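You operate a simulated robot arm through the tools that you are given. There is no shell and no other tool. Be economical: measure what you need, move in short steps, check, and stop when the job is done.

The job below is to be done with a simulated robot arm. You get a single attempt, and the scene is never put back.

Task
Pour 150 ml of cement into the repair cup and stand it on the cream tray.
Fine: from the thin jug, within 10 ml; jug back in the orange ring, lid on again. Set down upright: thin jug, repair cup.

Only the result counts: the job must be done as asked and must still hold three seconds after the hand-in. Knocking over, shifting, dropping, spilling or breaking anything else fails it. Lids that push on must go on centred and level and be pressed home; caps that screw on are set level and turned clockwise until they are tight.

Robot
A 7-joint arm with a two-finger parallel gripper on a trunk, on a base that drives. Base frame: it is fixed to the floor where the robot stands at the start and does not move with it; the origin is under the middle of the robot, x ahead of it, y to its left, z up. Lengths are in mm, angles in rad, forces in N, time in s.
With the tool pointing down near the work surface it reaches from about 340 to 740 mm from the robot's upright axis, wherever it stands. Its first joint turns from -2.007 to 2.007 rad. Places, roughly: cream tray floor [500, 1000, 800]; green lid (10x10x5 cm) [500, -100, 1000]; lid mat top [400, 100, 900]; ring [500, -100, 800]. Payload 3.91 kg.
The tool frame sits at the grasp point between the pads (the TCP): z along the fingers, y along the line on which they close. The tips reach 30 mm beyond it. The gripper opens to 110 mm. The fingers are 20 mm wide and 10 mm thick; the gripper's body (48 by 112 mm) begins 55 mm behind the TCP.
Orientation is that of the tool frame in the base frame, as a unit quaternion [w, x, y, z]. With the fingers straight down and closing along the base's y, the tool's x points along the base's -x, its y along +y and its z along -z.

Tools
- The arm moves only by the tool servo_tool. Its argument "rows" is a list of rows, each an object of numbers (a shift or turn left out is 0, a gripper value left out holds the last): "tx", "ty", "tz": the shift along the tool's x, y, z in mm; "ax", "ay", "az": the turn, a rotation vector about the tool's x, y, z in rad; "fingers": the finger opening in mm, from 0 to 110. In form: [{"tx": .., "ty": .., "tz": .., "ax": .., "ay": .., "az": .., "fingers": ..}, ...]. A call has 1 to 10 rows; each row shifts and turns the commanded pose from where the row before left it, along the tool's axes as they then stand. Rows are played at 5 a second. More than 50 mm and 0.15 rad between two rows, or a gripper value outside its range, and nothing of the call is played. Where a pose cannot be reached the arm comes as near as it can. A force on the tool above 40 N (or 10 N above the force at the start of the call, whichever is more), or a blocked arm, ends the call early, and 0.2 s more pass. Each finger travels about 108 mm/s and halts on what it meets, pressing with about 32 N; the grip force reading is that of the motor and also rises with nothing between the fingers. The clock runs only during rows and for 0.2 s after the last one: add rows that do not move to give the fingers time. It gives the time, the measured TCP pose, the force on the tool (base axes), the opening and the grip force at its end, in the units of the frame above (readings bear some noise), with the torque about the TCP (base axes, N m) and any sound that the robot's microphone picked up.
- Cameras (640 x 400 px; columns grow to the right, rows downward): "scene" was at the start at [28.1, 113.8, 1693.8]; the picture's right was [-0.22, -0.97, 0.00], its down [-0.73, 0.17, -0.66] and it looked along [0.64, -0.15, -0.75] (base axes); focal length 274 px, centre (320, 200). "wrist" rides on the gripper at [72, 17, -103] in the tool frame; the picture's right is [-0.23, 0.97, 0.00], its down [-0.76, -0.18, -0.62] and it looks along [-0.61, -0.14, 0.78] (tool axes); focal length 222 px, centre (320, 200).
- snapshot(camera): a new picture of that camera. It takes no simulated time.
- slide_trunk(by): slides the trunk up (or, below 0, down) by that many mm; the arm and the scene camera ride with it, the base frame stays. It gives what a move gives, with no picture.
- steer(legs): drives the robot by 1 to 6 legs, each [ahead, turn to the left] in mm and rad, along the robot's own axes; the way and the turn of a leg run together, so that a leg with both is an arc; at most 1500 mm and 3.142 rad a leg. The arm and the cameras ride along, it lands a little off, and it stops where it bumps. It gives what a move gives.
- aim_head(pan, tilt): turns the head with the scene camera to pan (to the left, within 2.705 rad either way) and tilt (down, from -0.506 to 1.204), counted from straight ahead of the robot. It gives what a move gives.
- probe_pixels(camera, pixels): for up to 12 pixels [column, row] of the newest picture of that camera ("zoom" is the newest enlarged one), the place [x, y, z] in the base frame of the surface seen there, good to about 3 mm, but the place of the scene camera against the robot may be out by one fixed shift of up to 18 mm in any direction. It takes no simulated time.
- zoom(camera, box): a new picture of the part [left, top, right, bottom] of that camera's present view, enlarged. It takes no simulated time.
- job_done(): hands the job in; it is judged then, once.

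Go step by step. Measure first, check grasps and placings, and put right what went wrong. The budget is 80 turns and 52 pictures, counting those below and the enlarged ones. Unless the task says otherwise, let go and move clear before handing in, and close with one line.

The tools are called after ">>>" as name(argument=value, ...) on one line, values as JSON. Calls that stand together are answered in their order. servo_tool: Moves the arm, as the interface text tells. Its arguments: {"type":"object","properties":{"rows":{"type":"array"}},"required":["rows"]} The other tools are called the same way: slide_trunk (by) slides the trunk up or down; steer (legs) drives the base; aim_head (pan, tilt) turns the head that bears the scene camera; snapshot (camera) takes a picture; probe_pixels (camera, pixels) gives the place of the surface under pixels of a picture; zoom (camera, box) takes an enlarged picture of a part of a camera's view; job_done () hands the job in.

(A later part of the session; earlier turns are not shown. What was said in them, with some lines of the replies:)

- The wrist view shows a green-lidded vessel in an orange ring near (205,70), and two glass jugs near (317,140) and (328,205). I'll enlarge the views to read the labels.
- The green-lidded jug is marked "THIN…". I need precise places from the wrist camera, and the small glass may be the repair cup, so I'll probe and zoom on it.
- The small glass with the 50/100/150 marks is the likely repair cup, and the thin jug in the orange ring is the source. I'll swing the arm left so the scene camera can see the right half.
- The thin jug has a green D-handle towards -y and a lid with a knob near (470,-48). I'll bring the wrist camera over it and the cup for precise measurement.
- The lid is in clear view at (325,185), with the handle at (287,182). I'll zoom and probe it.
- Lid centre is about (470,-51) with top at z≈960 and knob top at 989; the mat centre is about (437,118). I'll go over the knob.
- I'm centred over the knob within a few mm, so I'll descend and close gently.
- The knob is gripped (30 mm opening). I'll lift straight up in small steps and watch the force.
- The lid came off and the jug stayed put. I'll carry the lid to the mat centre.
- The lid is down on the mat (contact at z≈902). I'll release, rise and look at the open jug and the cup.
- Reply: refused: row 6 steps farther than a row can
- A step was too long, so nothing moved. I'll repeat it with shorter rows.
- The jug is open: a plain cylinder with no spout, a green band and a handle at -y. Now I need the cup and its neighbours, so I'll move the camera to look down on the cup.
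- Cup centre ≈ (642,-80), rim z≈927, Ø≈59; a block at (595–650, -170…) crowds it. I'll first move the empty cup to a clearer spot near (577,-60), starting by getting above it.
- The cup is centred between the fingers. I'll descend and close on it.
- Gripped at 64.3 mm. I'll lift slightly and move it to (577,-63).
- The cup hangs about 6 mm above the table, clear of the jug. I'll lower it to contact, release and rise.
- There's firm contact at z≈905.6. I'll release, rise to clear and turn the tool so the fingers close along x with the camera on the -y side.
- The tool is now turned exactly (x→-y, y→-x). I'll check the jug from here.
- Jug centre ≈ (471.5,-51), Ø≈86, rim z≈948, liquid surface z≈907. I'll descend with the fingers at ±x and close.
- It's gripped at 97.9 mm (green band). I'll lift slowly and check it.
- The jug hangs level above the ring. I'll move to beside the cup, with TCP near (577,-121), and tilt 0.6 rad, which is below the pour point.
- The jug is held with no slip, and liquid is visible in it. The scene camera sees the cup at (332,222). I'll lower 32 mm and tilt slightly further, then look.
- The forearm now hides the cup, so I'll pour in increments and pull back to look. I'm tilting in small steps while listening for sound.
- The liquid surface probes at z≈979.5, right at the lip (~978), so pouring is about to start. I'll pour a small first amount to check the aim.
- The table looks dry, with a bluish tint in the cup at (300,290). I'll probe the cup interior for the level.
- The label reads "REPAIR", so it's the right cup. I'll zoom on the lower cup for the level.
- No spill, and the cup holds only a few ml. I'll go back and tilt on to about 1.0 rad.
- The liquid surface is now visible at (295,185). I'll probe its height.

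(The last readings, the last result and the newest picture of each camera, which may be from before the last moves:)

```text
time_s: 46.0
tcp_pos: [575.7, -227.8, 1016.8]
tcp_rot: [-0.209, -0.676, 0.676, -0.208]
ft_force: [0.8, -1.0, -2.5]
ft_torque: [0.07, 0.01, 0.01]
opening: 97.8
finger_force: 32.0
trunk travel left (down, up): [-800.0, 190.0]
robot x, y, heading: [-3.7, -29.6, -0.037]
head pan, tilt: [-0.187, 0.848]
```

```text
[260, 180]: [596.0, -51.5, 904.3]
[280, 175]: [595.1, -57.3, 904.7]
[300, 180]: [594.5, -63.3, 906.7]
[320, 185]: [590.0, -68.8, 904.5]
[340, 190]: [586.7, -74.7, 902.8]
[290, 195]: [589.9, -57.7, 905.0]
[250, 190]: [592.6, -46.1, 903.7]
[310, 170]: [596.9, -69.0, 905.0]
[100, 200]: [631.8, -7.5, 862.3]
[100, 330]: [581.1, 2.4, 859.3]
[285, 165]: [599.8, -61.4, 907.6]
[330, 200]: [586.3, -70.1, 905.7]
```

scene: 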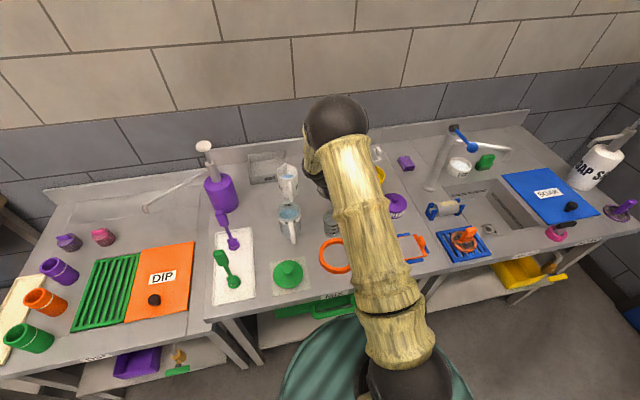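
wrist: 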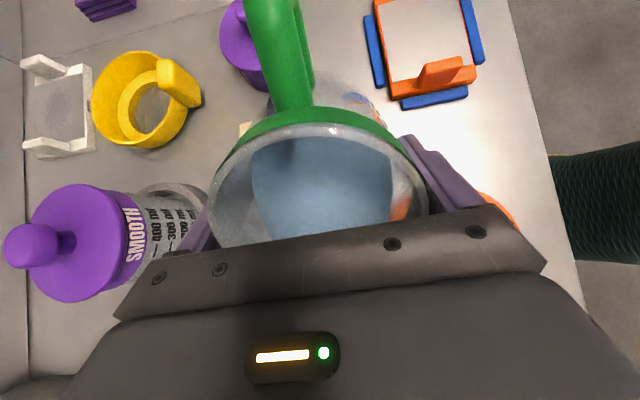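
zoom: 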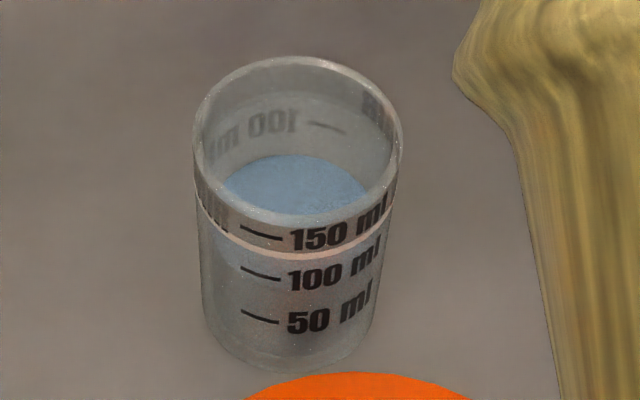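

Surface is about 44 mm above the table, roughly 82–90 ml against the marks. I'll pour a further ~0.08 rad (about 45 ml) and look again.

>>> servo_tool(rows=[{"tx": -35, "tz": -20}, {"tx": -35, "tz": -20}, {"tx": -25, "tz": -2}, {"tx": -16, "tz": 14}, {"ay": 0.1}, {"ay": 0.1}, {"ay": 0.08}, {"ay": 0.06}, {"ay": 0.03}, {"ay": 0.02}])

>>> servo_tool(rows=[{"ay": 0.02}, {"ay": 0.02}, {}, {}, {}, {}, {}])

>>> servo_tool(rows=[{"ay": -0.14}, {"ay": -0.14}, {"ay": -0.15}, {"tx": 16, "tz": -14}, {"tx": 25, "tz": 2}, {"tx": 35, "tz": 20}, {"tx": 35, "tz": 20}, {}])

>>> zoom(camera="scene", box=[318, 206, 350, 240])

>>> probe_pixels(camera="zoom", pixels=[[260, 170], [280, 165], [300, 170], [320, 175], [340, 175], [290, 190], [250, 180], [310, 160], [100, 200], [100, 330], [285, 155], [330, 190]])

```text
time_s: 48.2
tcp_pos: [576.8, -120.8, 974.4]
tcp_rot: [-0.337, -0.622, 0.622, -0.336]
ft_force: [0.5, 0.6, -2.7]
ft_torque: [0.08, -0.06, 0.0]
opening: 97.7
finger_force: 32.4
trunk travel left (down, up): [-800.0, 190.0]
robot x, y, heading: [-1.0, -30.5, -0.043]
head pan, tilt: [-0.187, 0.848]
```

```text
time_s: 49.8
tcp_pos: [575.7, -122.1, 974.7]
tcp_rot: [-0.349, -0.615, 0.616, -0.347]
ft_force: [-0.2, 0.4, -2.9]
ft_torque: [0.09, -0.02, -0.01]
opening: 97.7
finger_force: 31.8
trunk travel left (down, up): [-800.0, 190.0]
robot x, y, heading: [-2.0, -30.2, -0.039]
head pan, tilt: [-0.187, 0.848]
```

```text
time_s: 51.6
tcp_pos: [578.2, -228.2, 1014.4]
tcp_rot: [0.21, 0.676, -0.675, 0.209]
ft_force: [-1.6, 0.3, -3.1]
ft_torque: [0.13, 0.0, 0.04]
opening: 97.8
finger_force: 32.1
trunk travel left (down, up): [-800.0, 190.0]
robot x, y, heading: [2.4, -27.5, -0.039]
head pan, tilt: [-0.187, 0.848]
```

```text
11.76 times, centred on (334, 223) of scene
```

zoom: 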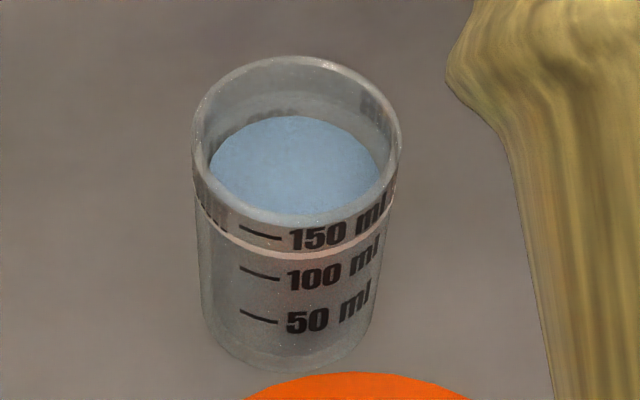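

```text
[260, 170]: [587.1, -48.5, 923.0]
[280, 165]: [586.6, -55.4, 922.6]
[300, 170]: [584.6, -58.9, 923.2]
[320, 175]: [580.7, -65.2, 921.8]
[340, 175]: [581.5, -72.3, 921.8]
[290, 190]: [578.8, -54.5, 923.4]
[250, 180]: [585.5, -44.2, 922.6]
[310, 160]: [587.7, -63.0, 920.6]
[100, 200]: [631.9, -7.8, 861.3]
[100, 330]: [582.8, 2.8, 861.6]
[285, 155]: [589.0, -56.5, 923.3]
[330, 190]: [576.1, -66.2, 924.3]
```

Surface is now about 61.3 mm above the table. I'll probe the mark strokes themselves to calibrate: 150 at row 232, 100 at 273, 50 at 316.

>>> probe_pixels(camera="zoom", pixels=[[250, 230], [262, 233], [274, 236], [250, 270], [262, 274], [274, 277], [250, 314], [262, 318], [272, 321], [270, 254], [295, 236], [295, 322]])

>>> zoom(camera="scene", box=[324, 212, 344, 228])

```text
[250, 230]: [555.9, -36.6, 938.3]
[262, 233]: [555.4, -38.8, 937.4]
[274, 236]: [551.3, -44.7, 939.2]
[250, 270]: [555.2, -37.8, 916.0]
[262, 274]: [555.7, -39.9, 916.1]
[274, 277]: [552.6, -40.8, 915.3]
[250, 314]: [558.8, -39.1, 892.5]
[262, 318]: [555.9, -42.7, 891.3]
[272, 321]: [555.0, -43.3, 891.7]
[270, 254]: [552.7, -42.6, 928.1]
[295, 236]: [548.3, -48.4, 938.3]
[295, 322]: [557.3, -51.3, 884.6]
```

```text
16.00 times, centred on (334, 220) of scene
```

zoom: 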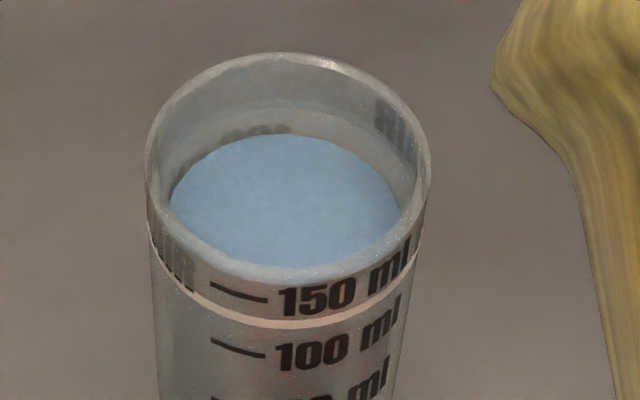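

Marks probe at z 938 (150), 916 (100) and 892 (50), so the 922.7 level is ≈115 ml. I need ~34 ml more, which should be about +0.06 rad.

>>> servo_tool(rows=[{"tx": -35, "tz": -20}, {"tx": -35, "tz": -20}, {"tx": -25, "tz": -2}, {"tx": -16, "tz": 14}, {"ay": 0.12}, {"ay": 0.12}, {"ay": 0.1}, {"ay": 0.06}, {"ay": 0.03}, {"ay": 0.02}])

>>> servo_tool(rows=[{"ay": 0.015}, {"ay": 0.015}, {"ay": 0.01}, {}, {}, {}, {}, {}])

>>> servo_tool(rows=[{"ay": -0.14}, {"ay": -0.14}, {"ay": -0.14}, {"ay": -0.07, "tx": 16, "tz": -14}, {"tx": 25, "tz": 2}, {"tx": 35, "tz": 20}, {"tx": 35, "tz": 20}, {}])

>>> zoom(camera="scene", box=[318, 206, 350, 240])

>>> probe_pixels(camera="zoom", pixels=[[260, 150], [280, 145], [300, 150], [320, 165], [340, 155], [290, 180], [250, 165], [310, 140], [262, 233], [274, 236], [250, 230], [330, 170]])

```text
time_s: 53.8
tcp_pos: [576.1, -120.5, 973.7]
tcp_rot: [0.355, 0.612, -0.611, 0.355]
ft_force: [-1.2, 0.1, -3.0]
ft_torque: [0.08, -0.03, 0.02]
opening: 97.6
finger_force: 32.6
trunk travel left (down, up): [-800.0, 190.0]
robot x, y, heading: [-2.9, -29.5, -0.037]
head pan, tilt: [-0.187, 0.848]
```

```text
time_s: 55.6
tcp_pos: [575.4, -122.6, 974.6]
tcp_rot: [-0.367, -0.604, 0.605, -0.366]
ft_force: [0.1, -0.1, -3.7]
ft_torque: [0.07, 0.0, -0.01]
opening: 97.6
finger_force: 32.8
trunk travel left (down, up): [-800.0, 190.0]
robot x, y, heading: [-0.4, -31.0, -0.037]
head pan, tilt: [-0.187, 0.848]
```

```text
time_s: 57.4
tcp_pos: [576.6, -228.3, 1015.1]
tcp_rot: [0.21, 0.676, -0.675, 0.209]
ft_force: [-0.2, -0.3, -3.3]
ft_torque: [0.1, 0.0, -0.01]
opening: 97.8
finger_force: 32.4
trunk travel left (down, up): [-800.0, 190.0]
robot x, y, heading: [0.2, -31.4, -0.039]
head pan, tilt: [-0.187, 0.848]
```

```text
11.76 times, centred on (334, 223) of scene
```

zoom: 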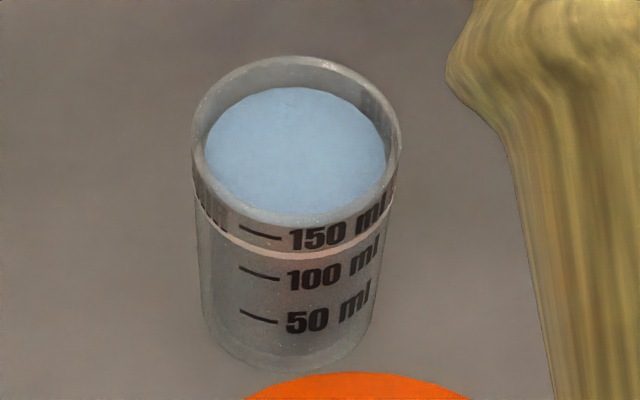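

```text
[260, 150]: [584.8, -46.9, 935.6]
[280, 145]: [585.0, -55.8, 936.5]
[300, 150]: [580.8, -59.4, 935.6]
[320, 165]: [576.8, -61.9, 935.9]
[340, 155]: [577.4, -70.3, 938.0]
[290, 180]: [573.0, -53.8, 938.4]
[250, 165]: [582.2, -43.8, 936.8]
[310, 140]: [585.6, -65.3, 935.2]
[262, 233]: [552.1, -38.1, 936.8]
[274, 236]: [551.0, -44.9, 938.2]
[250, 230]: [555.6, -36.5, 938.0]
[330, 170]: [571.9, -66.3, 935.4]
```

Surface is 936.4 against the 150 stroke at 937.8, about 147 ml, which is within tolerance with no spill visible. Now I'll level the jug and carry it back above the orange ring.

>>> servo_tool(rows=[{"ay": -0.12}, {"ay": -0.12}, {"ay": -0.12}, {"ay": -0.12}, {"ay": -0.12, "tz": -5}, {"ty": 35, "tz": -10}, {"ty": 35}, {"ty": 34}])

>>> servo_tool(rows=[{"tx": -45}, {"tx": -45}, {"tx": -45}, {"tx": -43}, {"tz": 20}, {}, {}])

>>> snapshot(camera="scene")

```text
time_s: 59.2
tcp_pos: [472.2, -225.0, 1029.7]
tcp_rot: [-0.001, -0.707, 0.707, 0.0]
ft_force: [0.1, -0.4, -3.1]
ft_torque: [0.01, 0.0, -0.03]
opening: 97.9
finger_force: 32.1
trunk travel left (down, up): [-800.0, 190.0]
robot x, y, heading: [2.7, -28.9, -0.043]
head pan, tilt: [-0.187, 0.848]
```

```text
time_s: 60.8
tcp_pos: [472.1, -48.6, 1009.3]
tcp_rot: [0.0, 0.707, -0.707, 0.0]
ft_force: [0.6, -0.7, -2.6]
ft_torque: [0.05, -0.01, -0.01]
opening: 98.0
finger_force: 32.3
trunk travel left (down, up): [-800.0, 190.0]
robot x, y, heading: [0.5, -28.6, -0.041]
head pan, tilt: [-0.187, 0.848]
```

```text
13 pictures are left
```

scene: 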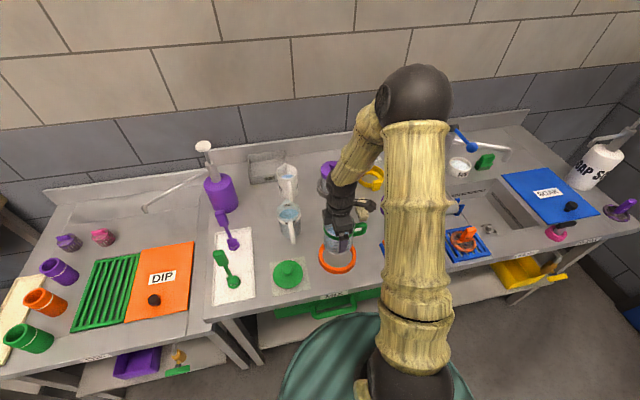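

The jug is upright above the ring. I'll lower it and feel for contact.

>>> servo_tool(rows=[{"tx": 1, "tz": 30}, {"tz": 30}, {"tz": 15}, {"tz": 8}, {"tz": 4}, {"tz": 2}, {"tz": 1}, {}, {}])

```text
time_s: 62.8
tcp_pos: [471.8, -50.4, 918.6]
tcp_rot: [0.0, -0.707, 0.708, -0.001]
ft_force: [1.4, -5.9, 10.5]
ft_torque: [-0.78, 0.06, 0.12]
opening: 97.8
finger_force: 31.7
trunk travel left (down, up): [-800.0, 190.0]
robot x, y, heading: [2.1, -27.3, -0.037]
head pan, tilt: [-0.187, 0.848]
```

Contact came at the original grasp height (918). I'll release, rise straight up, rotate the tool back and look at the jug.

>>> servo_tool(rows=[{"fingers": 102}, {"fingers": 109}, {}, {"tz": -20}, {"tz": -40}, {"tz": -45}, {"tz": -20}, {}])

>>> servo_tool(rows=[{"az": 0.147}, {"az": 0.147}, {"az": 0.147}, {"az": 0.147}, {"az": 0.147}, {"az": 0.147}, {"az": 0.147}, {"az": 0.147}, {"az": 0.147}, {"az": 0.147}])

>>> servo_tool(rows=[{"az": 0.101, "tx": 25}, {"tx": 35}, {}])

>>> snapshot(camera="wrist")

```text
time_s: 64.6
tcp_pos: [473.6, -49.5, 1044.9]
tcp_rot: [0.001, 0.708, -0.707, 0.001]
ft_force: [-0.4, -0.1, 0.1]
ft_torque: [-0.03, -0.03, 0.0]
opening: 108.9
finger_force: 0.0
trunk travel left (down, up): [-800.0, 190.0]
robot x, y, heading: [1.4, -31.2, -0.037]
head pan, tilt: [-0.187, 0.848]
```

```text
time_s: 66.8
tcp_pos: [472.6, -48.8, 1044.9]
tcp_rot: [0.0, -0.05, 0.999, -0.001]
ft_force: [0.1, 0.3, -1.0]
ft_torque: [0.03, 0.02, 0.01]
opening: 108.9
finger_force: 0.0
trunk travel left (down, up): [-800.0, 190.0]
robot x, y, heading: [1.6, -27.2, -0.041]
head pan, tilt: [-0.187, 0.848]
```

```text
time_s: 67.6
tcp_pos: [411.8, -51.9, 1044.6]
tcp_rot: [0.0, 0.001, 1.0, -0.001]
ft_force: [-1.1, -0.5, -0.3]
ft_torque: [-0.01, 0.01, -0.01]
opening: 109.2
finger_force: 0.0
trunk travel left (down, up): [-800.0, 190.0]
robot x, y, heading: [3.8, -29.4, -0.038]
head pan, tilt: [-0.187, 0.848]
```

```text
12 pictures are left
```

wrist: 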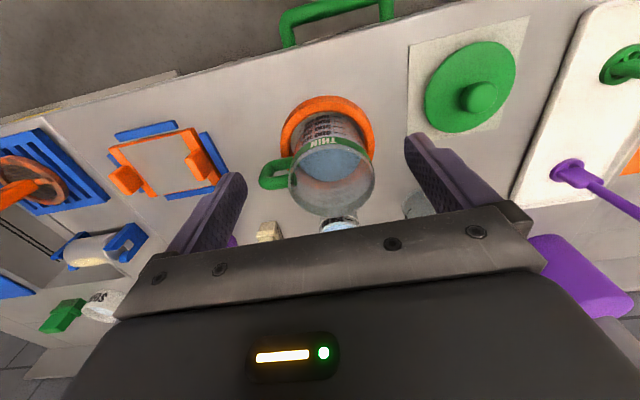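

>>> probe_pixels(camera="wrist", pixels=[[290, 182], [374, 182], [334, 213], [334, 142], [340, 160], [320, 155], [355, 165], [284, 132], [374, 132], [325, 97], [479, 97], [470, 72]])

>>> zoom(camera="wrist", box=[250, 80, 530, 240])

```text
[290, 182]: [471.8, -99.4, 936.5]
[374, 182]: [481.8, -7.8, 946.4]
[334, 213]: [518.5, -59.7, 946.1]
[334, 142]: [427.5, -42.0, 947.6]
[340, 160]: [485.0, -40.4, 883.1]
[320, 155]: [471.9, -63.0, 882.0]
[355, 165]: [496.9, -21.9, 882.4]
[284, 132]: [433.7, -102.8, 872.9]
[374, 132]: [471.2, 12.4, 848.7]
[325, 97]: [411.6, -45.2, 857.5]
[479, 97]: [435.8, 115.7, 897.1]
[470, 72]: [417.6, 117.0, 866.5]
```

```text
2.29 times, centred on (390, 160) of wrist
```

zoom: 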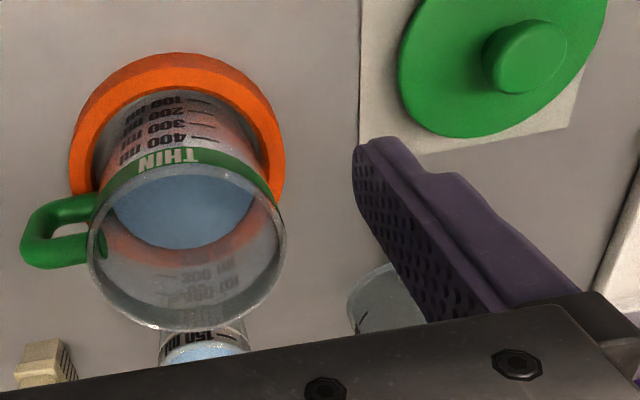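

The jug stands upright in the ring, and its level dropped from 907 to 882.5, consistent with ~150 ml. Now I'll fetch the lid at (437,119).

>>> servo_tool(rows=[{"tx": -6, "ty": 43, "fingers": 70}, {"tx": -6, "ty": 43}, {"tx": -6, "ty": 43}, {"tx": -7, "ty": 42}, {"tz": 40}, {"tz": 40}, {"tz": 30}, {}, {}])

>>> servo_tool(rows=[{"tz": 15}, {"tz": 16}, {}, {"fingers": 40}, {"fingers": 15}, {}, {}])

```text
time_s: 69.6
tcp_pos: [439.1, 119.3, 932.6]
tcp_rot: [0.0, -0.001, 1.0, 0.0]
ft_force: [0.8, 0.2, -0.3]
ft_torque: [0.0, -0.01, 0.01]
opening: 70.3
finger_force: 0.0
trunk travel left (down, up): [-800.0, 190.0]
robot x, y, heading: [1.1, -28.2, -0.035]
head pan, tilt: [-0.187, 0.848]
```

```text
time_s: 71.2
tcp_pos: [438.0, 118.2, 900.8]
tcp_rot: [0.0, 0.0, 1.0, 0.0]
ft_force: [-0.3, 0.5, -0.6]
ft_torque: [0.09, 0.0, 0.03]
opening: 30.1
finger_force: 32.2
trunk travel left (down, up): [-800.0, 190.0]
robot x, y, heading: [1.3, -31.8, -0.037]
head pan, tilt: [-0.187, 0.848]
```

The knob is gripped. I'll lift and carry the lid to above the jug (TCP target ≈ (472.8,-50)).

>>> servo_tool(rows=[{"tz": -10}, {"tz": -35}, {"tz": -45}, {"tz": -45}, {"tx": -9, "ty": -42}, {"tx": -9, "ty": -42}, {"tx": -9, "ty": -42}, {"tx": -8, "ty": -42}, {}, {}])

>>> servo_tool(rows=[{"tz": 12}, {}, {}])

>>> zoom(camera="wrist", box=[200, 40, 480, 240])

```text
time_s: 73.4
tcp_pos: [473.9, -48.0, 1039.2]
tcp_rot: [0.0, 0.0, 1.0, 0.0]
ft_force: [0.5, 0.0, 0.0]
ft_torque: [0.03, 0.01, 0.02]
opening: 30.2
finger_force: 31.6
trunk travel left (down, up): [-800.0, 190.0]
robot x, y, heading: [-0.0, -28.1, -0.038]
head pan, tilt: [-0.187, 0.848]
```

```text
time_s: 74.2
tcp_pos: [473.3, -47.8, 1026.4]
tcp_rot: [0.0, 0.0, 1.0, 0.0]
ft_force: [0.1, 0.6, -0.1]
ft_torque: [-0.04, 0.02, -0.03]
opening: 30.1
finger_force: 31.0
trunk travel left (down, up): [-800.0, 190.0]
robot x, y, heading: [-3.3, -32.5, -0.037]
head pan, tilt: [-0.187, 0.848]
```

```text
2.00 times, centred on (340, 140) of wrist
```

zoom: 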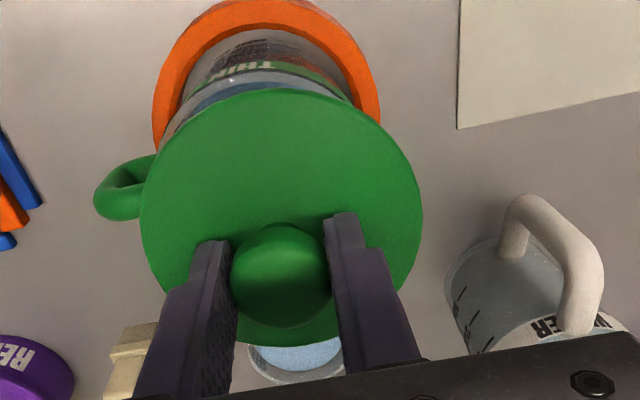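

The lid is aligned, with y about 2 mm high. I'll correct and lower gently.

>>> servo_tool(rows=[{"ty": -2.2, "tx": 0.5, "tz": 8}, {"tz": 6}, {"tz": 5}, {"tz": 4}, {"tz": 3}, {}])

```text
time_s: 75.6
tcp_pos: [470.8, -51.3, 1000.2]
tcp_rot: [-0.001, -0.001, 1.0, -0.001]
ft_force: [0.5, 1.0, -0.7]
ft_torque: [-0.01, 0.01, 0.03]
opening: 30.5
finger_force: 31.8
trunk travel left (down, up): [-800.0, 190.0]
robot x, y, heading: [0.5, -34.8, -0.041]
head pan, tilt: [-0.187, 0.848]
```

No contact yet at z≈1000. I'll continue in small steps.

>>> servo_tool(rows=[{"tz": 2}, {"tz": 2}, {"tz": 1.5}, {"tz": 1.5}, {}])

```text
time_s: 76.8
tcp_pos: [471.9, -53.0, 994.5]
tcp_rot: [0.0, 0.0, 1.0, -0.001]
ft_force: [-1.6, -1.2, 7.9]
ft_torque: [0.21, 0.2, -0.03]
opening: 30.1
finger_force: 32.3
trunk travel left (down, up): [-800.0, 190.0]
robot x, y, heading: [5.2, -28.7, -0.041]
head pan, tilt: [-0.187, 0.848]
```

Contact with 8 N near the seat. I'll press home.

>>> servo_tool(rows=[{"tz": 1.5}, {"tz": 1.5}, {"tz": 1.5}, {"tz": 1.5}, {}])

```text
time_s: 77.5
tcp_pos: [471.8, -50.5, 994.1]
tcp_rot: [0.004, 0.0, 1.0, -0.001]
ft_force: [-5.7, 0.0, 22.3]
ft_torque: [0.27, 0.64, 0.05]
opening: 30.3
finger_force: 32.0
trunk travel left (down, up): [-800.0, 190.0]
robot x, y, heading: [2.3, -28.4, -0.04]
head pan, tilt: [-0.187, 0.848]
stopped in row 3: the force on the tool passed its limit (the readings are from after the stop); the commanded pose is now the measured one
```

Force passed 40 N at z 994.1, matching the original seated height. I'll release and inspect the lid.

>>> servo_tool(rows=[{"fingers": 60}, {}, {"tz": -30}, {"tz": -40, "tx": 20}, {"tx": 40, "tz": -10}, {"tx": 30}, {}])

>>> snapshot(camera="wrist")

>>> zoom(camera="wrist", box=[230, 80, 430, 230])

```text
time_s: 79.1
tcp_pos: [381.8, -50.6, 1073.0]
tcp_rot: [0.002, 0.001, 1.0, 0.0]
ft_force: [0.8, 0.1, -0.6]
ft_torque: [-0.02, 0.01, -0.01]
opening: 59.7
finger_force: 0.0
trunk travel left (down, up): [-800.0, 190.0]
robot x, y, heading: [-3.0, -26.2, -0.036]
head pan, tilt: [-0.187, 0.848]
```

```text
9 pictures are left
```

wrist: 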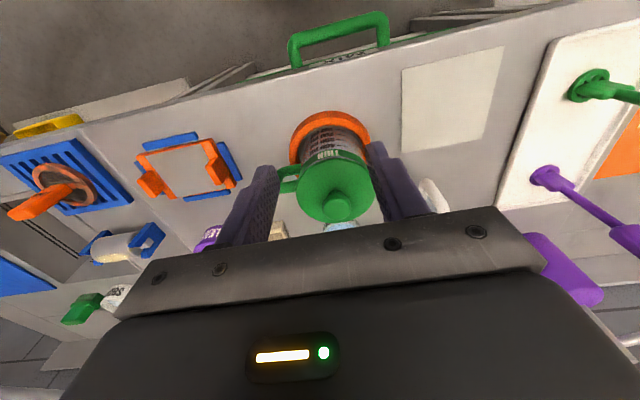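

```text
2.67 times, centred on (330, 155) of wrist
```

zoom: 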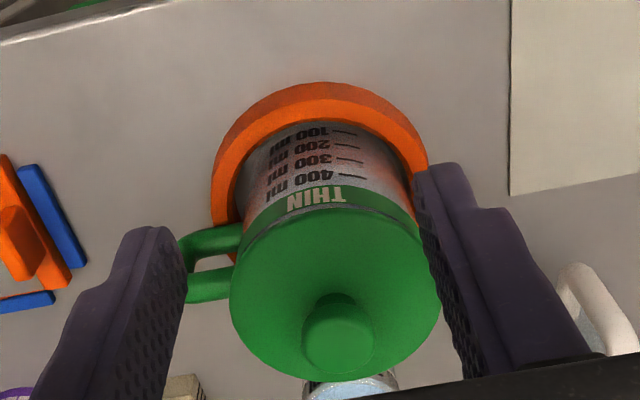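

A thin grey strip shows between the band and the lid at (340,212). I'll probe the lid height and levelness.

>>> probe_pixels(camera="zoom", pixels=[[260, 270], [300, 250], [340, 250], [380, 260], [410, 290], [270, 330], [400, 330], [330, 340], [350, 350], [340, 212], [375, 365], [300, 360]])

```text
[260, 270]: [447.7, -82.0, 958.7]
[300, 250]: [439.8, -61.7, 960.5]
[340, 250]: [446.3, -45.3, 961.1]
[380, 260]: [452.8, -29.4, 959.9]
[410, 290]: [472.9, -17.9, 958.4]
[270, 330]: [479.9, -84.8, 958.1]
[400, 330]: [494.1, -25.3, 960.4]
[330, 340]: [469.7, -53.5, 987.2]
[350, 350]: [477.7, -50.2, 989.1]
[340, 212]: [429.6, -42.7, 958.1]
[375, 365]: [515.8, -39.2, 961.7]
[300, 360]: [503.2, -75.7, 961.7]
```

Lid is level at z≈960, the same as at the start. To be sure it's home, I'll press once straight down on the knob with closed fingers.

>>> servo_tool(rows=[{"tx": -30, "fingers": 0}, {"tx": -30}, {"tx": -30}, {"tz": 25}, {"tz": 15}, {"tz": 6}, {}])

>>> servo_tool(rows=[{"tz": 3}, {"tz": 2}, {"tz": 2}, {"tz": 2}, {"tz": 2}, {"tz": 2}, {"tz": 2}])

```text
time_s: 80.7
tcp_pos: [473.6, -51.5, 1027.2]
tcp_rot: [0.003, 0.001, 1.0, -0.001]
ft_force: [-0.5, 0.2, 0.4]
ft_torque: [-0.04, 0.03, -0.01]
opening: 0.2
finger_force: 32.2
trunk travel left (down, up): [-800.0, 190.0]
robot x, y, heading: [2.3, -31.5, -0.041]
head pan, tilt: [-0.187, 0.848]
```

```text
time_s: 82.0
tcp_pos: [475.5, -51.6, 1017.6]
tcp_rot: [0.007, 0.001, 1.0, -0.001]
ft_force: [-6.2, 2.1, 24.4]
ft_torque: [0.11, 0.38, -0.04]
opening: 0.1
finger_force: 32.0
trunk travel left (down, up): [-800.0, 190.0]
robot x, y, heading: [0.7, -31.5, -0.04]
head pan, tilt: [-0.187, 0.848]
stopped in row 6: the force on the tool passed its limit (the readings are from after the stop); the commanded pose is now the measured one
```

The knob top is at 987.6 under >40 N, so the lid is home. I'll correct the 0.014 rad tool tilt and go over the cup.

>>> servo_tool(rows=[{"tz": -30, "ay": 0.014}, {"tz": -20, "fingers": 92}, {"tx": -35, "ty": -3}, {"tx": -34, "ty": -3}, {"tx": -33, "ty": -3}, {"tz": 40}, {"tz": 35}, {}])

>>> zoom(camera="wrist", box=[180, 60, 460, 240])

```text
time_s: 83.8
tcp_pos: [576.7, -62.5, 990.0]
tcp_rot: [0.0, 0.001, 1.0, -0.001]
ft_force: [-0.7, 0.4, 0.0]
ft_torque: [0.0, -0.02, -0.02]
opening: 92.2
finger_force: 0.0
trunk travel left (down, up): [-800.0, 190.0]
robot x, y, heading: [1.1, -29.6, -0.039]
head pan, tilt: [-0.187, 0.848]
```

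```text
2.22 times, centred on (320, 150) of wrist
```

zoom: 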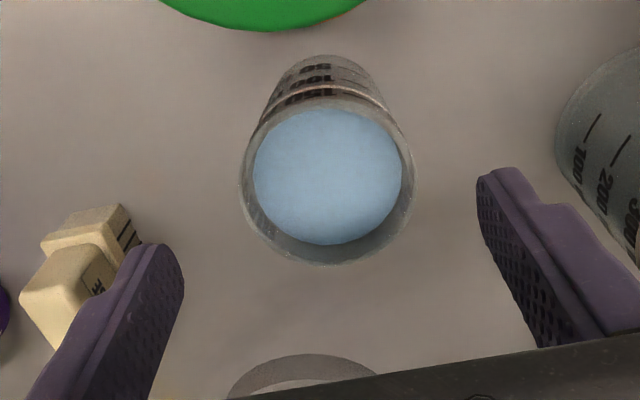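

The cup is centred and full to the 150 region. With the lid knob near the wrist camera, I'll yaw the tool -0.5 rad for clearance, descend and grip.

>>> servo_tool(rows=[{"az": -0.125}, {"az": -0.125}, {"az": -0.125}, {"az": -0.125, "ty": 1}, {"tz": 40}, {"tz": 42}, {}, {}])

>>> servo_tool(rows=[{"fingers": 75}, {"fingers": 66}, {"fingers": 58}, {}, {}, {}])

```text
time_s: 85.6
tcp_pos: [575.8, -60.1, 909.8]
tcp_rot: [-0.001, -0.247, 0.969, -0.001]
ft_force: [0.0, -0.5, 0.3]
ft_torque: [0.0, 0.0, -0.02]
opening: 92.0
finger_force: 0.1
trunk travel left (down, up): [-800.0, 190.0]
robot x, y, heading: [0.8, -30.6, -0.041]
head pan, tilt: [-0.187, 0.848]
```

```text
time_s: 87.0
tcp_pos: [577.2, -62.0, 911.2]
tcp_rot: [0.0, -0.247, 0.969, -0.001]
ft_force: [0.0, 0.5, -0.2]
ft_torque: [0.0, 0.06, 0.01]
opening: 61.4
finger_force: 32.3
trunk travel left (down, up): [-800.0, 190.0]
robot x, y, heading: [0.1, -29.9, -0.035]
head pan, tilt: [-0.187, 0.848]
```

Gripped at 61 mm. I'll lift slowly.

>>> servo_tool(rows=[{"tz": -3}, {"tz": -6}, {"tz": -10}, {"tz": -15}, {"tz": -20}, {"tz": -25}, {"tz": -25}, {"tz": -25}, {"tz": -15}, {"tz": -5}])

>>> snapshot(camera="wrist")

```text
time_s: 89.2
tcp_pos: [576.9, -59.3, 1059.5]
tcp_rot: [0.0, -0.247, 0.969, -0.001]
ft_force: [0.0, -0.3, -0.4]
ft_torque: [0.0, 0.03, -0.03]
opening: 61.2
finger_force: 32.2
trunk travel left (down, up): [-800.0, 190.0]
robot x, y, heading: [0.7, -30.6, -0.041]
head pan, tilt: [-0.187, 0.848]
```

```text
6 pictures are left
```

wrist: 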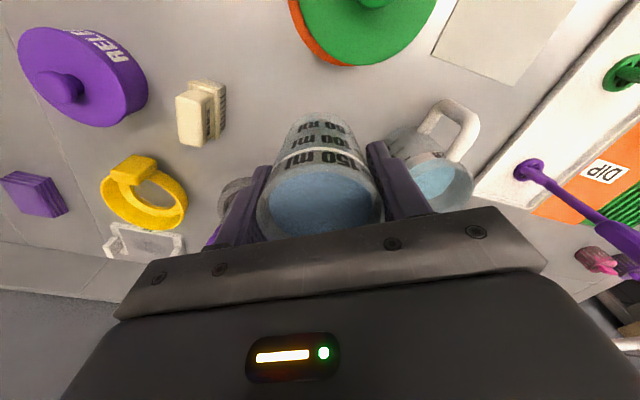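

The cup is held upright with the liquid intact. I'll draw it in smoothly towards the robot and raise it before driving.

>>> servo_tool(rows=[{"tx": 5, "ty": 3, "tz": -2}, {"tx": 10, "ty": 5, "tz": -5}, {"tx": 16, "ty": 9, "tz": -8}, {"tx": 20, "ty": 11, "tz": -10}, {"tx": 20, "ty": 11, "tz": -10}, {"tx": 20, "ty": 11, "tz": -10}, {"tx": 18, "ty": 10, "tz": -8}, {"tx": 12, "ty": 6, "tz": -5}, {"tx": 8, "ty": 4, "tz": -2}, {"tx": 3, "ty": 2}])

>>> steer(legs=[[-80, 0]])

```text
time_s: 91.4
tcp_pos: [426.3, -58.6, 1118.3]
tcp_rot: [0.0, -0.247, 0.969, -0.001]
ft_force: [-0.6, 0.4, -0.4]
ft_torque: [0.02, 0.0, -0.02]
opening: 61.2
finger_force: 31.9
trunk travel left (down, up): [-800.0, 190.0]
robot x, y, heading: [0.8, -29.2, -0.042]
head pan, tilt: [-0.187, 0.848]
```

```text
time_s: 92.5
tcp_pos: [343.7, -55.7, 1120.0]
tcp_rot: [0.0, -0.247, 0.969, 0.0]
ft_force: [-0.2, -0.4, -0.3]
ft_torque: [0.02, -0.04, 0.03]
opening: 60.9
finger_force: 31.8
trunk travel left (down, up): [-800.0, 190.0]
robot x, y, heading: [-81.1, -26.3, -0.037]
head pan, tilt: [-0.187, 0.848]
```

Driving went fine. Now turn left, drive 800 mm and turn back to face the table.

>>> steer(legs=[[0, 1.608], [800, 0], [0, -1.571]])

>>> aim_head(pan=0.45, tilt=0.85)

>>> snapshot(camera="scene")

```text
time_s: 104.5
tcp_pos: [346.6, 773.8, 1118.6]
tcp_rot: [-0.001, -0.265, 0.964, -0.001]
ft_force: [0.0, 0.1, -0.9]
ft_torque: [0.0, 0.01, 0.0]
opening: 60.5
finger_force: 32.0
trunk travel left (down, up): [-800.0, 190.0]
robot x, y, heading: [-80.1, 789.4, -0.0]
head pan, tilt: [-0.187, 0.848]
```

```text
time_s: 105.6
tcp_pos: [348.6, 774.1, 1118.9]
tcp_rot: [0.0, -0.266, 0.964, 0.0]
ft_force: [-0.3, 0.4, -0.2]
ft_torque: [-0.03, 0.0, -0.03]
opening: 60.6
finger_force: 32.2
trunk travel left (down, up): [-800.0, 190.0]
robot x, y, heading: [-81.6, 789.2, -0.005]
head pan, tilt: [0.45, 0.85]
```

```text
5 pictures are left
```

scene: 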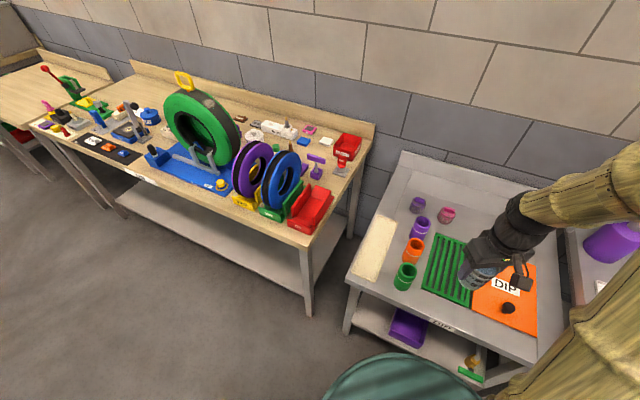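

The cream tray is at (375,250), with cups next to it. I'll probe its extent.

>>> probe_pixels(camera="scene", pixels=[[375, 250], [380, 222], [393, 222], [368, 272], [356, 270], [380, 272], [383, 240], [405, 243], [397, 275], [412, 220], [425, 290], [370, 285]])

>>> zoom(camera="scene", box=[340, 190, 500, 310])

```text
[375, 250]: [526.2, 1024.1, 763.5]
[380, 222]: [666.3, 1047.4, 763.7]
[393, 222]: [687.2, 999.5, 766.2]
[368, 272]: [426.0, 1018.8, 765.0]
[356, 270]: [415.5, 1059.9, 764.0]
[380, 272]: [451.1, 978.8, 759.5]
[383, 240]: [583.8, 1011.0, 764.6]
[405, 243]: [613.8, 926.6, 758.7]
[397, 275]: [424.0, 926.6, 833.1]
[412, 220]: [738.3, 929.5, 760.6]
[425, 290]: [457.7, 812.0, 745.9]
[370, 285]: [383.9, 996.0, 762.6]
```

```text
3.33 times, centred on (420, 250) of scene
```

zoom: 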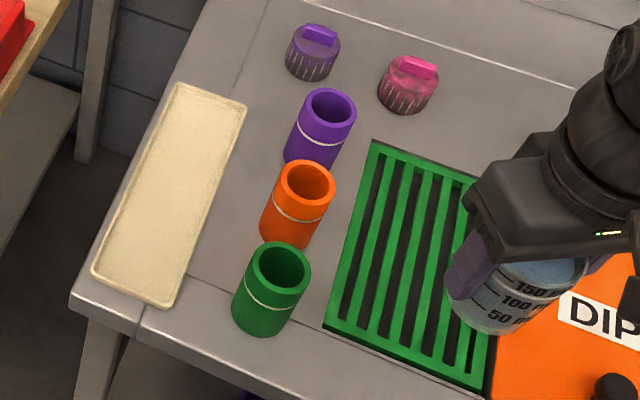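

Tray floor probes at scene z≈764 (true ≈753), about x 400–690, y≈985–1060. I'll probe its edges at mid-length and turn the tool so the fingers close along its length.

>>> probe_pixels(camera="zoom", pixels=[[138, 182], [148, 186], [130, 176], [200, 205], [207, 208], [195, 200], [170, 190], [222, 215], [120, 175], [180, 92], [130, 280], [160, 160]])

>>> servo_tool(rows=[{"az": -0.06}, {"az": -0.115}, {"az": -0.13}, {"az": -0.13}, {"az": -0.13}, {"az": -0.13}, {"az": -0.13}, {"az": -0.115}, {"az": -0.07}, {"az": -0.02}])

```text
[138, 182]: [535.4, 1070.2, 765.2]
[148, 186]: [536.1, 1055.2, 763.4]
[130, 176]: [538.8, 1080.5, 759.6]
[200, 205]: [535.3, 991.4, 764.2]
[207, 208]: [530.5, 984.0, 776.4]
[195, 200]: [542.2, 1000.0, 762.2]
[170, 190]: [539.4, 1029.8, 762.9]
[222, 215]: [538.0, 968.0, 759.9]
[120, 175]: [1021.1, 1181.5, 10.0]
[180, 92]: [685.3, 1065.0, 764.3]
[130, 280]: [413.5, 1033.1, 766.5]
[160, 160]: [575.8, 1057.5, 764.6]
```

```text
time_s: 107.8
tcp_pos: [346.8, 774.5, 1117.5]
tcp_rot: [0.001, 0.708, -0.707, 0.0]
ft_force: [0.1, 0.4, -0.5]
ft_torque: [-0.02, -0.01, -0.01]
opening: 60.5
finger_force: 31.3
trunk travel left (down, up): [-800.0, 190.0]
robot x, y, heading: [-79.3, 782.7, -0.006]
head pan, tilt: [0.45, 0.85]
```

The tray runs y≈984–1075 in scene terms, so the true centre is ≈ (530,1027). I'm carrying the cup smoothly above it.

>>> servo_tool(rows=[{"tx": -2.5, "ty": -1.8}, {"tx": -5, "ty": -3.6}, {"tx": -10, "ty": -7.1}, {"tx": -12.6, "ty": -8.9}, {"tx": -15.2, "ty": -10.7}, {"tx": -15.2, "ty": -10.7}, {"tx": -15.2, "ty": -10.7}, {"tx": -15.2, "ty": -10.7}, {"tx": -15.2, "ty": -10.7}, {"tx": -15.2, "ty": -10.7}])

>>> servo_tool(rows=[{"tx": -15.2, "ty": -10.7}, {"tx": -15.2, "ty": -10.7}, {"tx": -15.2, "ty": -10.7}, {"tx": -15.2, "ty": -10.7}, {"tx": -15.2, "ty": -10.7}, {"tx": -15.2, "ty": -10.7}, {"tx": -12.6, "ty": -8.9}, {"tx": -12.6, "ty": -8.9}, {"tx": -10, "ty": -7.1}, {"tx": -5, "ty": -3.6}])

>>> slide_trunk(by=-150)

```text
time_s: 110.0
tcp_pos: [433.5, 896.6, 1117.5]
tcp_rot: [-0.002, -0.706, 0.708, -0.001]
ft_force: [0.8, 1.3, -1.2]
ft_torque: [-0.04, 0.0, -0.03]
opening: 60.7
finger_force: 31.7
trunk travel left (down, up): [-800.0, 190.0]
robot x, y, heading: [-77.2, 788.3, -0.001]
head pan, tilt: [0.45, 0.85]
```

```text
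time_s: 112.2
tcp_pos: [526.7, 1027.3, 1117.6]
tcp_rot: [-0.001, -0.706, 0.708, -0.001]
ft_force: [-0.2, 0.3, -1.4]
ft_torque: [-0.01, -0.01, 0.0]
opening: 60.6
finger_force: 32.4
trunk travel left (down, up): [-800.0, 190.0]
robot x, y, heading: [-80.2, 787.6, -0.001]
head pan, tilt: [0.45, 0.85]
```

```text
time_s: 113.9
tcp_pos: [526.0, 1026.9, 967.7]
tcp_rot: [-0.001, -0.706, 0.708, 0.001]
ft_force: [0.4, 0.0, 0.2]
ft_torque: [0.0, 0.04, 0.02]
opening: 60.7
finger_force: 31.9
trunk travel left (down, up): [-650.0, 340.0]
robot x, y, heading: [-77.7, 785.1, -0.007]
head pan, tilt: [0.45, 0.85]
```

I'm above the tray centre. I'll lower 80 mm and check with the wrist camera.

>>> servo_tool(rows=[{"tz": 5}, {"tz": 10}, {"tz": 15}, {"tz": 15}, {"tz": 15}, {"tz": 12}, {"tz": 6}, {"tz": 2}, {}])

>>> snapshot(camera="wrist")

>>> probe_pixels(camera="wrist", pixels=[[320, 60], [320, 90], [200, 120], [420, 100], [220, 150], [450, 150], [150, 180], [480, 80], [380, 90], [260, 90]])

```text
time_s: 115.9
tcp_pos: [526.8, 1027.4, 886.0]
tcp_rot: [-0.001, -0.707, 0.707, 0.0]
ft_force: [-0.7, 0.1, -1.1]
ft_torque: [0.0, 0.02, 0.01]
opening: 60.5
finger_force: 32.5
trunk travel left (down, up): [-650.0, 340.0]
robot x, y, heading: [-76.6, 787.9, -0.001]
head pan, tilt: [0.45, 0.85]
```

```text
3 pictures are left
```

wrist: 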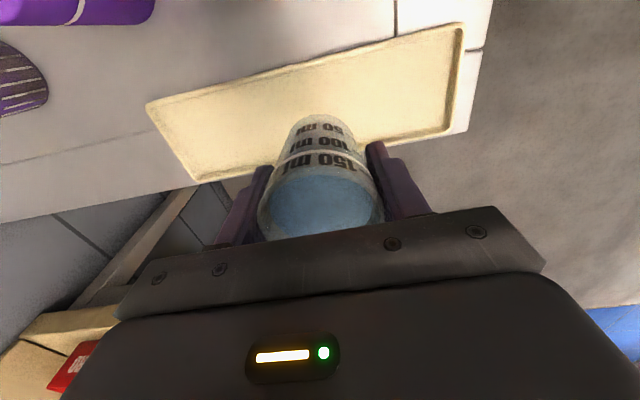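

```text
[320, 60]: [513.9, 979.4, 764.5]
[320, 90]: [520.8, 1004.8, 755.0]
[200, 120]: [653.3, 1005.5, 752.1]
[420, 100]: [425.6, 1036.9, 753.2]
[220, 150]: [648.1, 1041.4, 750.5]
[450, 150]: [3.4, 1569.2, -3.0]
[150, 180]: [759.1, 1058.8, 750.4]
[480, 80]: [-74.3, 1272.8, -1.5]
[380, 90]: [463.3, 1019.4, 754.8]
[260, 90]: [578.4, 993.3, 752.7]
```

Tray floor is z≈753.5, near rim at y≈979, so the cup sits over the centreline. I'll lower to contact.

>>> servo_tool(rows=[{"tz": 5, "tx": 1}, {"tz": 10, "tx": 1}, {"tz": 14}, {"tz": 14}, {"tz": 10}, {"tz": 7}, {"tz": 4}, {"tz": 2}, {}])

>>> servo_tool(rows=[{"tz": 1.5}, {"tz": 1.5}, {"tz": 1.5}, {}, {}])

```text
time_s: 117.9
tcp_pos: [526.6, 1025.4, 821.1]
tcp_rot: [-0.001, -0.707, 0.707, 0.0]
ft_force: [-0.8, 0.2, 0.1]
ft_torque: [-0.01, -0.02, 0.01]
opening: 60.6
finger_force: 32.1
trunk travel left (down, up): [-650.0, 340.0]
robot x, y, heading: [-75.2, 784.5, 0.001]
head pan, tilt: [0.45, 0.85]
```

```text
time_s: 119.1
tcp_pos: [525.7, 1025.8, 816.9]
tcp_rot: [-0.002, -0.706, 0.708, 0.0]
ft_force: [-0.7, 0.3, -0.4]
ft_torque: [-0.01, -0.01, 0.0]
opening: 60.6
finger_force: 32.4
trunk travel left (down, up): [-650.0, 340.0]
robot x, y, heading: [-77.6, 787.6, -0.007]
head pan, tilt: [0.45, 0.85]
```

>>> servo_tool(rows=[{"tz": 1}, {"tz": 1}, {"tz": 1}, {}])

>>> servo_tool(rows=[{"tz": 0.5}, {}])

```text
time_s: 120.1
tcp_pos: [525.8, 1024.9, 814.4]
tcp_rot: [-0.002, -0.706, 0.708, -0.001]
ft_force: [0.4, 1.2, -0.8]
ft_torque: [-0.02, 0.0, -0.02]
opening: 60.5
finger_force: 31.6
trunk travel left (down, up): [-650.0, 340.0]
robot x, y, heading: [-80.6, 789.2, -0.0]
head pan, tilt: [0.45, 0.85]
```

```text
time_s: 120.7
tcp_pos: [525.8, 1023.7, 813.7]
tcp_rot: [-0.001, -0.707, 0.708, 0.0]
ft_force: [-0.1, 0.1, -0.9]
ft_torque: [0.01, 0.02, 0.02]
opening: 60.7
finger_force: 32.0
trunk travel left (down, up): [-650.0, 340.0]
robot x, y, heading: [-78.0, 787.3, -0.004]
head pan, tilt: [0.45, 0.85]
```

No contact yet, so I'll keep going in 1 mm steps.

>>> servo_tool(rows=[{"tz": 1}, {"tz": 1}, {"tz": 1}, {}])

```text
time_s: 121.7
tcp_pos: [525.6, 1024.8, 813.9]
tcp_rot: [0.001, -0.707, 0.708, -0.001]
ft_force: [4.1, 0.2, 21.0]
ft_torque: [-0.01, 0.0, -0.05]
opening: 60.6
finger_force: 31.7
trunk travel left (down, up): [-650.0, 340.0]
robot x, y, heading: [-83.5, 789.7, -0.001]
head pan, tilt: [0.45, 0.85]
```

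Contact at 813.9. I'll ease off, open slowly and rise.

>>> servo_tool(rows=[{"tz": -1.5}, {}, {"fingers": 66}, {"fingers": 80}, {"fingers": 95}, {}, {"tz": -15}, {"tz": -35}, {"tz": -45}, {"tz": -45}])

>>> snapshot(camera="wrist")

```text
time_s: 123.9
tcp_pos: [524.4, 1024.2, 951.0]
tcp_rot: [-0.001, -0.707, 0.708, 0.0]
ft_force: [-0.9, 0.5, -0.9]
ft_torque: [-0.01, -0.04, 0.0]
opening: 95.2
finger_force: 0.1
trunk travel left (down, up): [-650.0, 340.0]
robot x, y, heading: [-77.8, 786.9, -0.002]
head pan, tilt: [0.45, 0.85]
```

```text
2 pictures are left
```

wrist: 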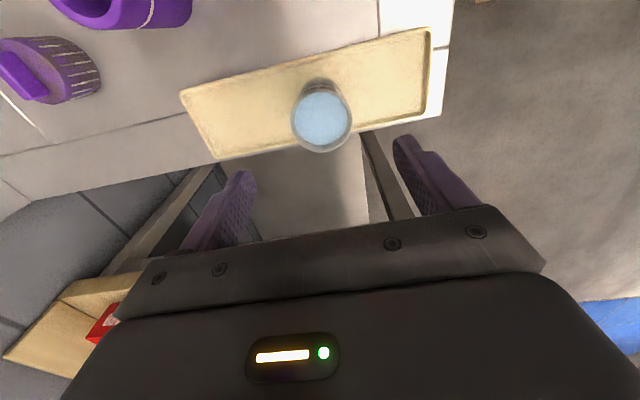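

The cup stands upright in the middle of the cream tray at (322,115), still full with no spill. The hand is clear, and the jug is back in its ring with the lid on, so I'm handing in.

>>> job_done()

```text
The job is handed in.
```

I poured about 147 ml of cement from the thin jug into the repair cup (read against the cup's 150 ml mark) and stood the cup upright on the cream tray. The jug is back upright in the orange ring with its lid pressed on, and I saw no spills.
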